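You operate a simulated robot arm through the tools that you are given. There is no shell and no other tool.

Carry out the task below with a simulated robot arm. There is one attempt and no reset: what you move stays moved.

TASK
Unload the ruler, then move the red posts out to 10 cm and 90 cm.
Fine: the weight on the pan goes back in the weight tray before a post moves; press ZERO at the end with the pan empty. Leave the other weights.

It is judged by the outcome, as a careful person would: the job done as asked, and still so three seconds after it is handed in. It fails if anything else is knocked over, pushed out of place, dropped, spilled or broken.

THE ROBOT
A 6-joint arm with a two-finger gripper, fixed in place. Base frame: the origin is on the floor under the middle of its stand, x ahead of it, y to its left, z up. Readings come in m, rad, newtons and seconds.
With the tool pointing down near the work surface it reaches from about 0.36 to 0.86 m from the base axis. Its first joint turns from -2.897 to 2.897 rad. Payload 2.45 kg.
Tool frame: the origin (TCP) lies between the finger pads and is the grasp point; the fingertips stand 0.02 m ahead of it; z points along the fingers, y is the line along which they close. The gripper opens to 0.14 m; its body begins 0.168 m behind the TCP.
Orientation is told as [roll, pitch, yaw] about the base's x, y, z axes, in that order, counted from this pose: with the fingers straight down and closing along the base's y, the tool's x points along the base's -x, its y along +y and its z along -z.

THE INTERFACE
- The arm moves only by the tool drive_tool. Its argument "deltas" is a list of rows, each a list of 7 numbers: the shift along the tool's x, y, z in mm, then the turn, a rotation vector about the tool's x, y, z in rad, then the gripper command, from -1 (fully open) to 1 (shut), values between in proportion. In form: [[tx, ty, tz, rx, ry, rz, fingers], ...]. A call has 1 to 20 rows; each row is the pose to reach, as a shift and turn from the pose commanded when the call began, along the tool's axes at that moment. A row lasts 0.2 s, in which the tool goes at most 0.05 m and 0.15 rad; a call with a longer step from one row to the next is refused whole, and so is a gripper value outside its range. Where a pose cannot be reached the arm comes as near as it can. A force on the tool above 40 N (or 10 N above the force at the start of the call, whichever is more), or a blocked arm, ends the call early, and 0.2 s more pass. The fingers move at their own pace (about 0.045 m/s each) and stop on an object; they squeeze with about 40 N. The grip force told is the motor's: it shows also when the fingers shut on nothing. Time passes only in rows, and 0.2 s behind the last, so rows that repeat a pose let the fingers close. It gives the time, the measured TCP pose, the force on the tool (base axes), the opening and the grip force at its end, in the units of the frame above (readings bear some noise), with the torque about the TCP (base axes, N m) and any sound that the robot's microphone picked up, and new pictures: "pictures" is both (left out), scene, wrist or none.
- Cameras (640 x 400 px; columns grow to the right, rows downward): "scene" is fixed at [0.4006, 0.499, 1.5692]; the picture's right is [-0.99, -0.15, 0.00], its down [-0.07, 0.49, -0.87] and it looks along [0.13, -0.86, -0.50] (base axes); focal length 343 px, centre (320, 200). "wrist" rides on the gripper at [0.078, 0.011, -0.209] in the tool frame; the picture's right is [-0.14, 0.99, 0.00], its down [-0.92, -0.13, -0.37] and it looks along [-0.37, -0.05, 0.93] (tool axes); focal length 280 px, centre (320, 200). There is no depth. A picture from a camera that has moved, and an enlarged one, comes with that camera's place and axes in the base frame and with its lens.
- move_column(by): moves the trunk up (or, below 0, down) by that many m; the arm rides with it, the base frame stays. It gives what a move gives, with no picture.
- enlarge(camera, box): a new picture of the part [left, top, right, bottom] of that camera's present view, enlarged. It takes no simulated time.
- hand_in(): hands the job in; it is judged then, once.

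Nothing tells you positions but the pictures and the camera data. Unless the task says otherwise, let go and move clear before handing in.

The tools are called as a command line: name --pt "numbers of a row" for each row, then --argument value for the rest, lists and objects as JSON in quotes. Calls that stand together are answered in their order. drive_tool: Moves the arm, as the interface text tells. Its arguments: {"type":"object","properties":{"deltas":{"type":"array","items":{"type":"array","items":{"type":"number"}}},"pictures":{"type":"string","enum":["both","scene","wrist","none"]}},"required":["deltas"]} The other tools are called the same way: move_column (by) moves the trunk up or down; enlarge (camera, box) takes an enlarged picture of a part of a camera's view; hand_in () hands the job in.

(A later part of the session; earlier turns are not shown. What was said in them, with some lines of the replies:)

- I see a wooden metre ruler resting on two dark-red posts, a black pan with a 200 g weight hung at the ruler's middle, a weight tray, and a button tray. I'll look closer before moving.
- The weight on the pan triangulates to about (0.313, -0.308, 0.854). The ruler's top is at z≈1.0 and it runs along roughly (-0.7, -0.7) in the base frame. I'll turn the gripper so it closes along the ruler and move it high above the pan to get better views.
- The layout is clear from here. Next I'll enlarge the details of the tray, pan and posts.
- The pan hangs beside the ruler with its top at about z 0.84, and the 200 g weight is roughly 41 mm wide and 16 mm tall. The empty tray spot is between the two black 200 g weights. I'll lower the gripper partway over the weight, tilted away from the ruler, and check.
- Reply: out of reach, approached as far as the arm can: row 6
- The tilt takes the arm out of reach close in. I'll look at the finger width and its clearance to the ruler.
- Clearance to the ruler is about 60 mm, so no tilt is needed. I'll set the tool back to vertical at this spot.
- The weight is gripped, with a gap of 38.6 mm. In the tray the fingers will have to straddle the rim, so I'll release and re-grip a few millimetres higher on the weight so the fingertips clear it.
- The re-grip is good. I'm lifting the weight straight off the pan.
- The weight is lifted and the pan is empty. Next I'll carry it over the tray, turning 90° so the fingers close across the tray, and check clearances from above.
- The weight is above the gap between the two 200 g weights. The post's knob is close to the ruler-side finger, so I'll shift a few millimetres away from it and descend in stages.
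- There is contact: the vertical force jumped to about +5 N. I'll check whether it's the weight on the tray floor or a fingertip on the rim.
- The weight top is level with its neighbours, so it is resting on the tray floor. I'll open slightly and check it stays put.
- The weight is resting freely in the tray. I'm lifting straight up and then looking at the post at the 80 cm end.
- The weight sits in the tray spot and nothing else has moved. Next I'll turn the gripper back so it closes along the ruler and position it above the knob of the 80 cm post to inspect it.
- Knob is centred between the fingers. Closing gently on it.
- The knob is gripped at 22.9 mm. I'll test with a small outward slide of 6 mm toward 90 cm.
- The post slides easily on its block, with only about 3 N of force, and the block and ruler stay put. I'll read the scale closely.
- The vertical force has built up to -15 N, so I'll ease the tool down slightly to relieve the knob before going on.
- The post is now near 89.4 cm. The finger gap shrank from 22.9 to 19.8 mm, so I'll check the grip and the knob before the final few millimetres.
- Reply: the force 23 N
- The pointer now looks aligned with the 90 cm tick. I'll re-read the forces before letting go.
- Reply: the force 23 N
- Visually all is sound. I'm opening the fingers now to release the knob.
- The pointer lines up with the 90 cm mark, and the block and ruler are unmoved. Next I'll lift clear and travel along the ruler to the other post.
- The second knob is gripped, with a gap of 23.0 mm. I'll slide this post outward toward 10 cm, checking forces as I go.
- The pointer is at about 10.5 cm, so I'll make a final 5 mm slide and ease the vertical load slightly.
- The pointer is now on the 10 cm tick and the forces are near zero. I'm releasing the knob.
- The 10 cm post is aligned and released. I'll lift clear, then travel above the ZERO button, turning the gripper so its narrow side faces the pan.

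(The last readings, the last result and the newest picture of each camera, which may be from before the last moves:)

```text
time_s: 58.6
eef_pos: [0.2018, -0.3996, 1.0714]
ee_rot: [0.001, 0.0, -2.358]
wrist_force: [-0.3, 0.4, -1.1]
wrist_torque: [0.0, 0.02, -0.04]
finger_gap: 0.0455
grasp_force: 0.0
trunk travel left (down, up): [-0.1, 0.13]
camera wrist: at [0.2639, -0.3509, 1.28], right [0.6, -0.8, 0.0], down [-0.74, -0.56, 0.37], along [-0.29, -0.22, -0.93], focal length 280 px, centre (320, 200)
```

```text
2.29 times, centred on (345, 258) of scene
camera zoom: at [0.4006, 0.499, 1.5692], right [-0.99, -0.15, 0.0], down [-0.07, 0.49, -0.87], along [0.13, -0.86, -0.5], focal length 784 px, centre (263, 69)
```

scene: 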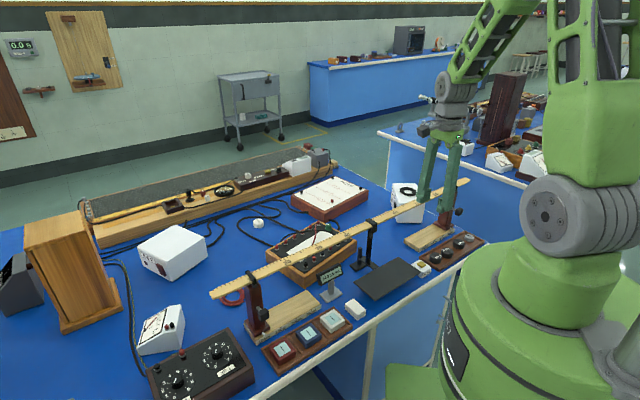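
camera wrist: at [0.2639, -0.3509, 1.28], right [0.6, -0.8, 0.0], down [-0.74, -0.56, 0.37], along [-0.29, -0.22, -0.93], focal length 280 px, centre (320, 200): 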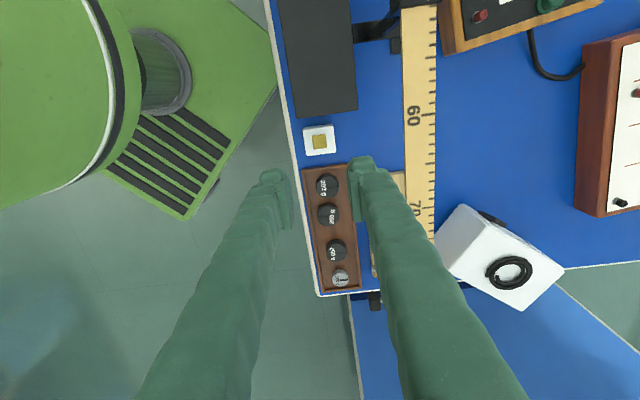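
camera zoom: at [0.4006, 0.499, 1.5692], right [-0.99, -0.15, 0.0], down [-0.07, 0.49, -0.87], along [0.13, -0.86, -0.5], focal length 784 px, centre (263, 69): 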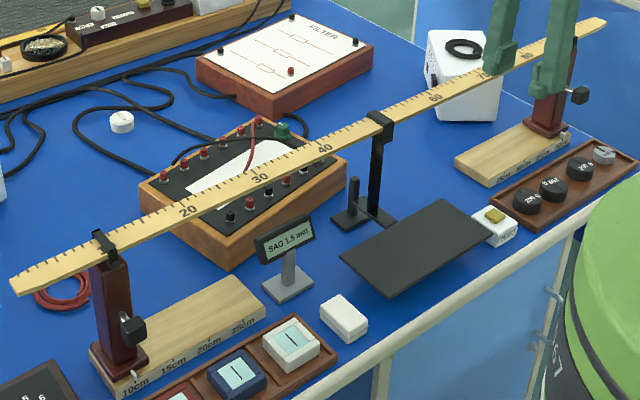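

Both posts are set, the pan is empty, and the display reads SAG 1.5 mm. I'm right above the ZERO button, so I'll close the fingers and descend to just above it.

drive_tool --pt "-1 -1 20 0 0 0 0.7" --pt "-1 -1 60 0 0 0 1" --pt "-1 -1 105 0 0 0 1" --pt "-1 -1 150 0 0 0 1" --pt "-1 -1 190 0 0 0 1" --pt "-1 -1 209 0 0 0 1" --pt "-1 -1 209 0 0 0 1" --pictures "both"

enlarge --camera "wrist" --box '[270, 120, 370, 220]'

enlarge --camera "scene" --box '[390, 220, 460, 290]'

```text
time_s: 60.2
eef_pos: [0.1998, -0.4006, 0.8639]
ee_rot: [0.001, 0.0, -2.358]
wrist_force: [-0.5, -0.2, 0.0]
wrist_torque: [0.01, 0.01, 0.02]
finger_gap: 0.0
grasp_force: 29.8
trunk travel left (down, up): [-0.1, 0.13]
camera wrist: at [0.2624, -0.3508, 1.0708], right [0.6, -0.8, 0.0], down [-0.74, -0.56, 0.37], along [-0.29, -0.22, -0.93], focal length 280 px, centre (320, 200)
```

scene: 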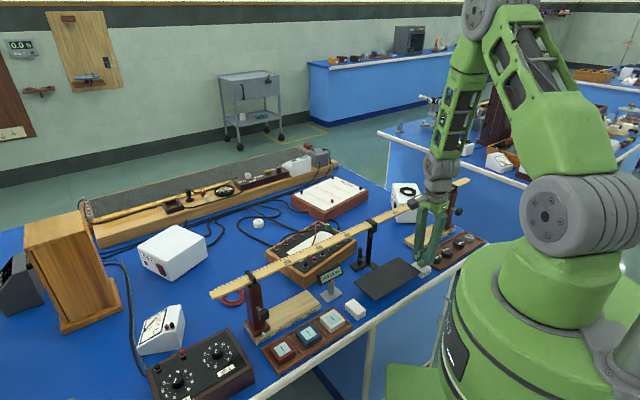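
wrist: 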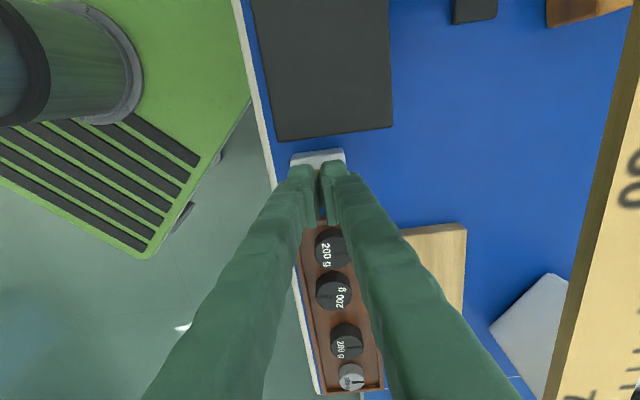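

```text
4.00 times, centred on (320, 170) of wrist
camera zoom: at [0.2624, -0.3508, 1.0708], right [0.6, -0.8, 0.0], down [-0.74, -0.56, 0.37], along [-0.29, -0.22, -0.93], focal length 1122 px, centre (320, 320)
```

zoom: 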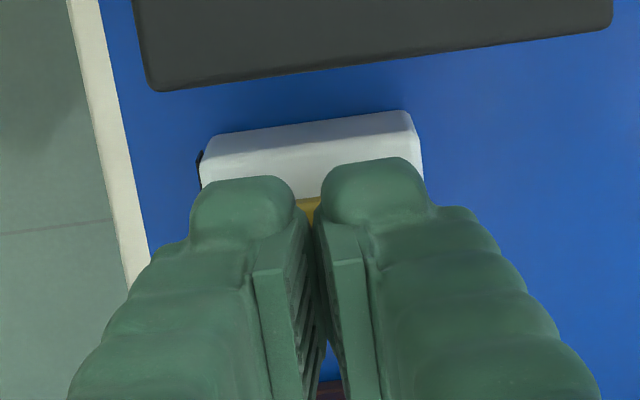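

```text
5.71 times, centred on (425, 255) of scene
camera zoom: at [0.4006, 0.499, 1.5692], right [-0.99, -0.15, 0.0], down [-0.07, 0.49, -0.87], along [0.13, -0.86, -0.5], focal length 1959 px, centre (-280, -114)
```

zoom: 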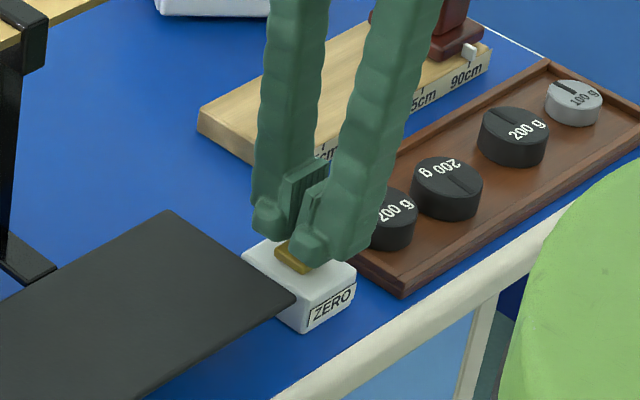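

Closed fingertips leave a 5 mm gap between their rounded ends, so I'll shift sideways to put a single fingertip squarely over the button.

drive_tool --pt "0 7 0 0 0 0 1" --pt "0 13.6 0 0 0 0 1" --pt "0 13.6 5 0 0 0 1" --pt "0 13.6 8 0 0 0 1" --pt "0 13.6 8 0 0 0 1" --pictures "both"

enlarge --camera "wrist" --box '[270, 120, 370, 220]'

enlarge --camera "scene" --box '[395, 235, 445, 285]'

```text
time_s: 61.4
eef_pos: [0.2095, -0.4116, 0.8564]
ee_rot: [0.0, -0.001, -2.356]
wrist_force: [-1.4, 0.1, -0.4]
wrist_torque: [-0.01, -0.02, 0.01]
finger_gap: 0.0003
grasp_force: 29.5
trunk travel left (down, up): [-0.1, 0.13]
camera wrist: at [0.2714, -0.3603, 1.0632], right [0.6, -0.8, 0.0], down [-0.74, -0.56, 0.37], along [-0.29, -0.22, -0.93], focal length 280 px, centre (320, 200)
```

scene: 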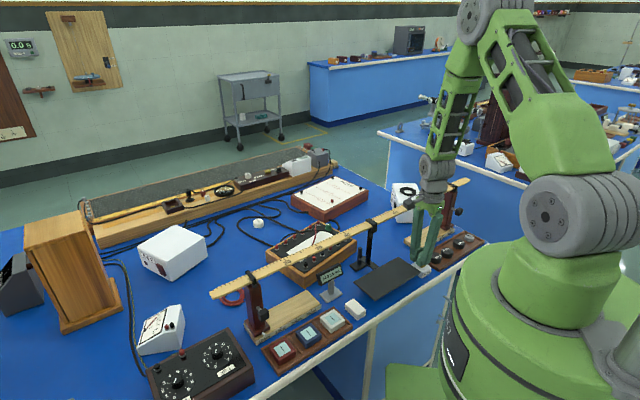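
wrist: 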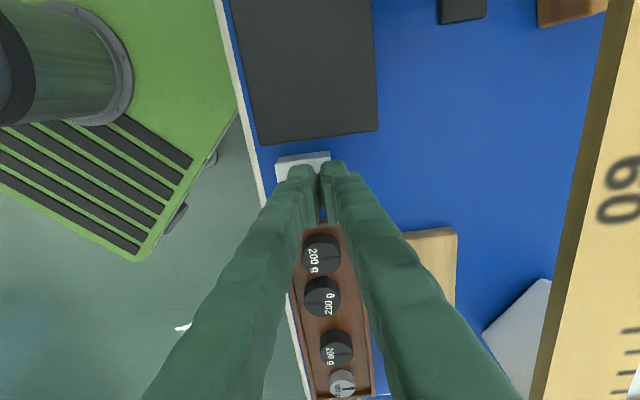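

```text
4.00 times, centred on (320, 170) of wrist
camera zoom: at [0.2714, -0.3603, 1.0632], right [0.6, -0.8, 0.0], down [-0.74, -0.56, 0.37], along [-0.29, -0.22, -0.93], focal length 1122 px, centre (320, 320)
```

zoom: 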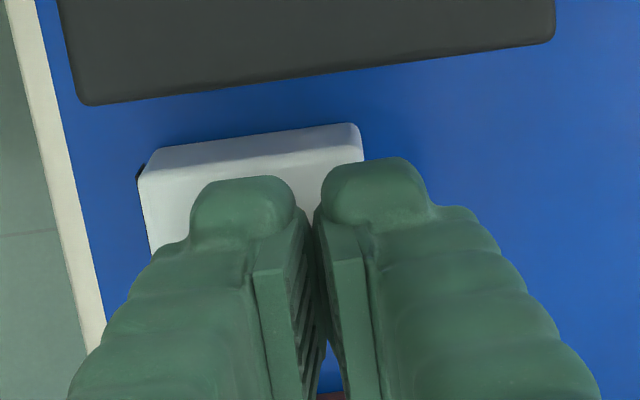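

```text
8.00 times, centred on (420, 260) of scene
camera zoom: at [0.4006, 0.499, 1.5692], right [-0.99, -0.15, 0.0], down [-0.07, 0.49, -0.87], along [0.13, -0.86, -0.5], focal length 2743 px, centre (-480, -280)
```

zoom: 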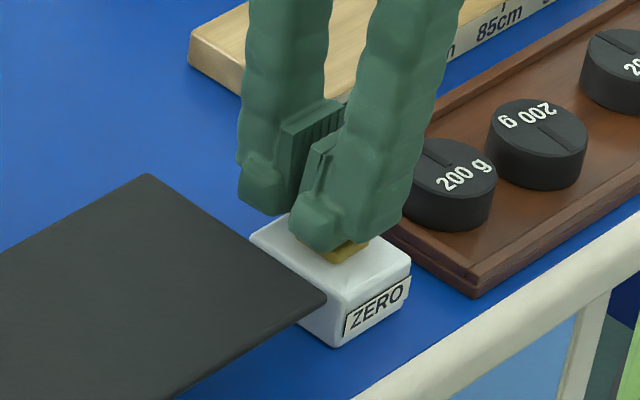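

drive_tool --pt "0 0 2 0 0 0 1" --pt "0 0 4 0 0 0 1" --pt "0 0 4 0 0 0 1" --pictures "scene"

enlarge --camera "scene" --box '[395, 235, 445, 285]'

enlarge --camera "wrist" --box '[280, 140, 350, 200]'

```text
time_s: 62.2
eef_pos: [0.21, -0.4096, 0.8507]
ee_rot: [-0.001, 0.001, -2.356]
wrist_force: [-0.9, 1.0, 1.1]
wrist_torque: [0.01, 0.07, -0.03]
finger_gap: 0.0
grasp_force: 29.4
trunk travel left (down, up): [-0.1, 0.13]
heard: click
```

scene: 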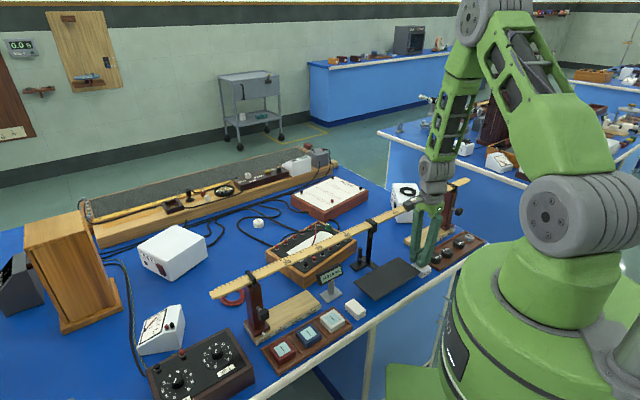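

```text
8.00 times, centred on (420, 260) of scene
camera zoom: at [0.4006, 0.499, 1.5692], right [-0.99, -0.15, 0.0], down [-0.07, 0.49, -0.87], along [0.13, -0.86, -0.5], focal length 2743 px, centre (-480, -280)
```

zoom: 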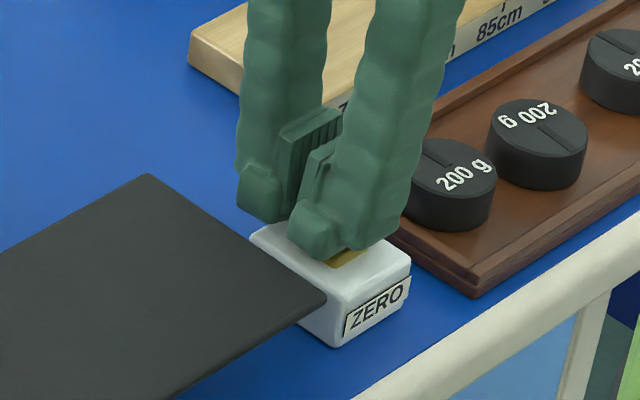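

```text
6.67 times, centred on (315, 170) of wrist
camera zoom: at [0.2714, -0.3603, 1.0591], right [0.6, -0.8, 0.0], down [-0.74, -0.56, 0.37], along [-0.29, -0.22, -0.93], focal length 1869 px, centre (353, 400)
```

zoom: 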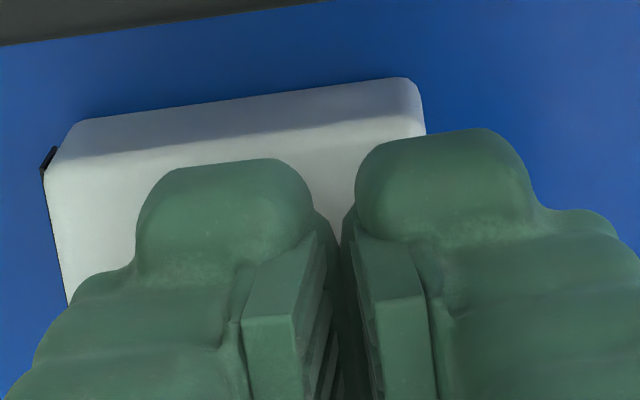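

I heard a click. I'll check the sag display.

enlarge --camera "scene" --box '[300, 255, 370, 310]'

```text
7.27 times, centred on (335, 282) of scene
camera zoom: at [0.4006, 0.499, 1.5692], right [-0.99, -0.15, 0.0], down [-0.07, 0.49, -0.87], along [0.13, -0.86, -0.5], focal length 2494 px, centre (211, -400)
```

zoom: 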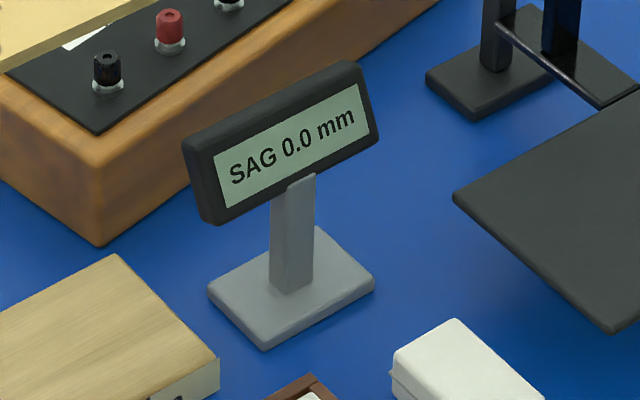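

The display now reads SAG 0.0 mm, so ZERO registered. I'm lifting straight up and clear.

drive_tool --pt "0 0 -5 0 0 0 1" --pt "0 0 -20 0 0 0 1" --pt "0 0 -60 0 0 0 1" --pt "0 0 -105 0 0 0 1" --pt "0 0 -150 0 0 0 1" --pt "0 0 -195 0 0 0 1" --pt "0 0 -240 0 0 0 1" --pt "0 0 -240 0 0 0 1" --pictures "both"

enlarge --camera "scene" --box '[205, 165, 495, 345]'

enlarge --camera "scene" --box '[220, 240, 350, 345]'

enlarge --camera "scene" --box '[395, 170, 495, 285]'

```text
time_s: 64.0
eef_pos: [0.21, -0.4085, 1.0922]
ee_rot: [0.0, 0.0, -2.356]
wrist_force: [0.6, 0.0, 0.2]
wrist_torque: [0.01, -0.02, 0.02]
finger_gap: 0.0
grasp_force: 29.0
trunk travel left (down, up): [-0.1, 0.13]
camera wrist: at [0.2715, -0.3599, 1.2995], right [0.6, -0.8, 0.0], down [-0.74, -0.56, 0.37], along [-0.29, -0.22, -0.93], focal length 280 px, centre (320, 200)
```

scene: 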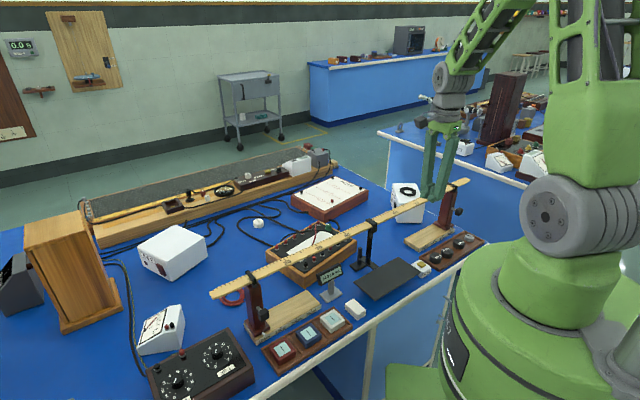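
wrist: 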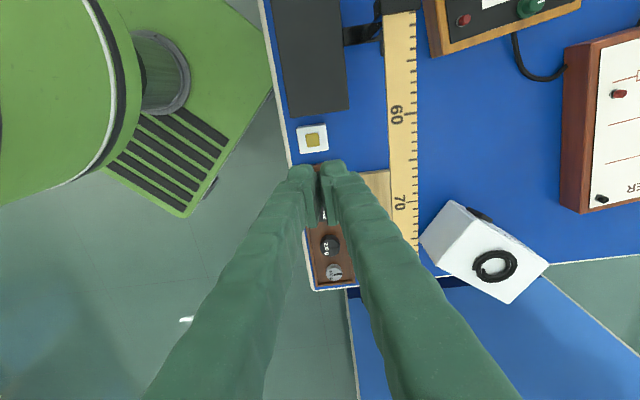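

```text
2.21 times, centred on (350, 255) of scene
camera zoom: at [0.4006, 0.499, 1.5692], right [-0.99, -0.15, 0.0], down [-0.07, 0.49, -0.87], along [0.13, -0.86, -0.5], focal length 757 px, centre (254, 79)
```

zoom: 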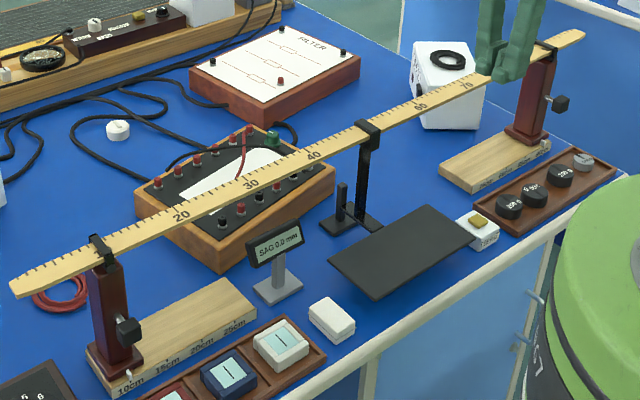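

```text
3.81 times, centred on (285, 292) of scene
camera zoom: at [0.4006, 0.499, 1.5692], right [-0.99, -0.15, 0.0], down [-0.07, 0.49, -0.87], along [0.13, -0.86, -0.5], focal length 1306 px, centre (453, -152)
```

zoom: 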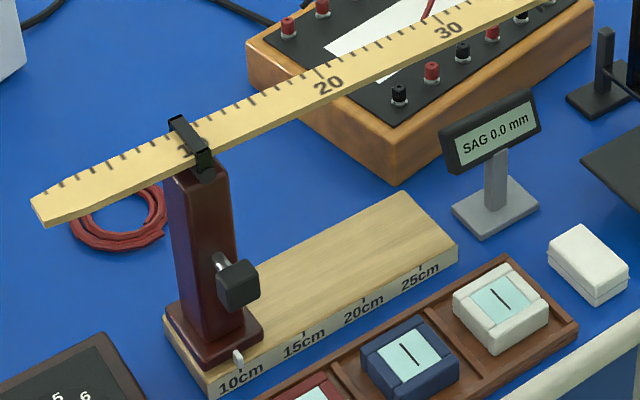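

```text
3.48 times, centred on (445, 228) of scene
camera zoom: at [0.4006, 0.499, 1.5692], right [-0.99, -0.15, 0.0], down [-0.07, 0.49, -0.87], along [0.13, -0.86, -0.5], focal length 1193 px, centre (-115, 104)
```

zoom: 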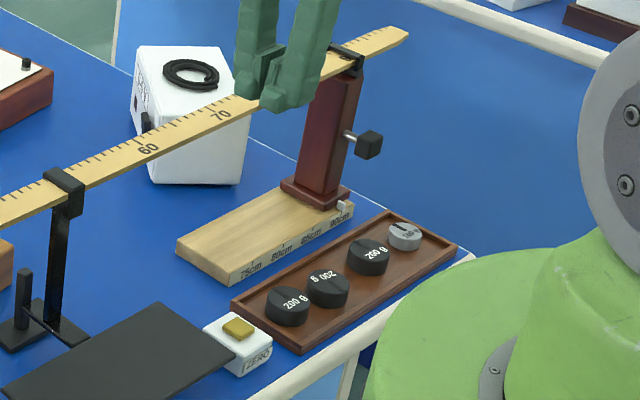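

All the steps are done. The pan is empty, with its 200 g weight back in the tray, and the posts are at 10 cm and 90 cm. ZERO is pressed (SAG 0.0 mm), the other items look untouched and the gripper is clear, so I'm handing in.

hand_in

```text
The job is handed in.
```

The ruler is unloaded, the red posts are at 10 cm and 90 cm, and the sag display reads 0.0 mm. The job is handed in; I haven't seen a verdict.

- **Weight:** the 200 g weight from the pan is back in the weight tray, in the gap between the two other 200 g weights. I put it there before moving either post, and left the other weights alone.
- **Posts:** I slid each post out by its knob. In the camera views both pointers line up with their 10 cm and 90 cm marks to within about a millimetre.
- **ZERO:** I pressed it last, with the pan empty. It clicked, and the display went from 1.5 mm to 0.0 mm.

In the last pictures nothing else had moved, and the gripper was clear of everything.
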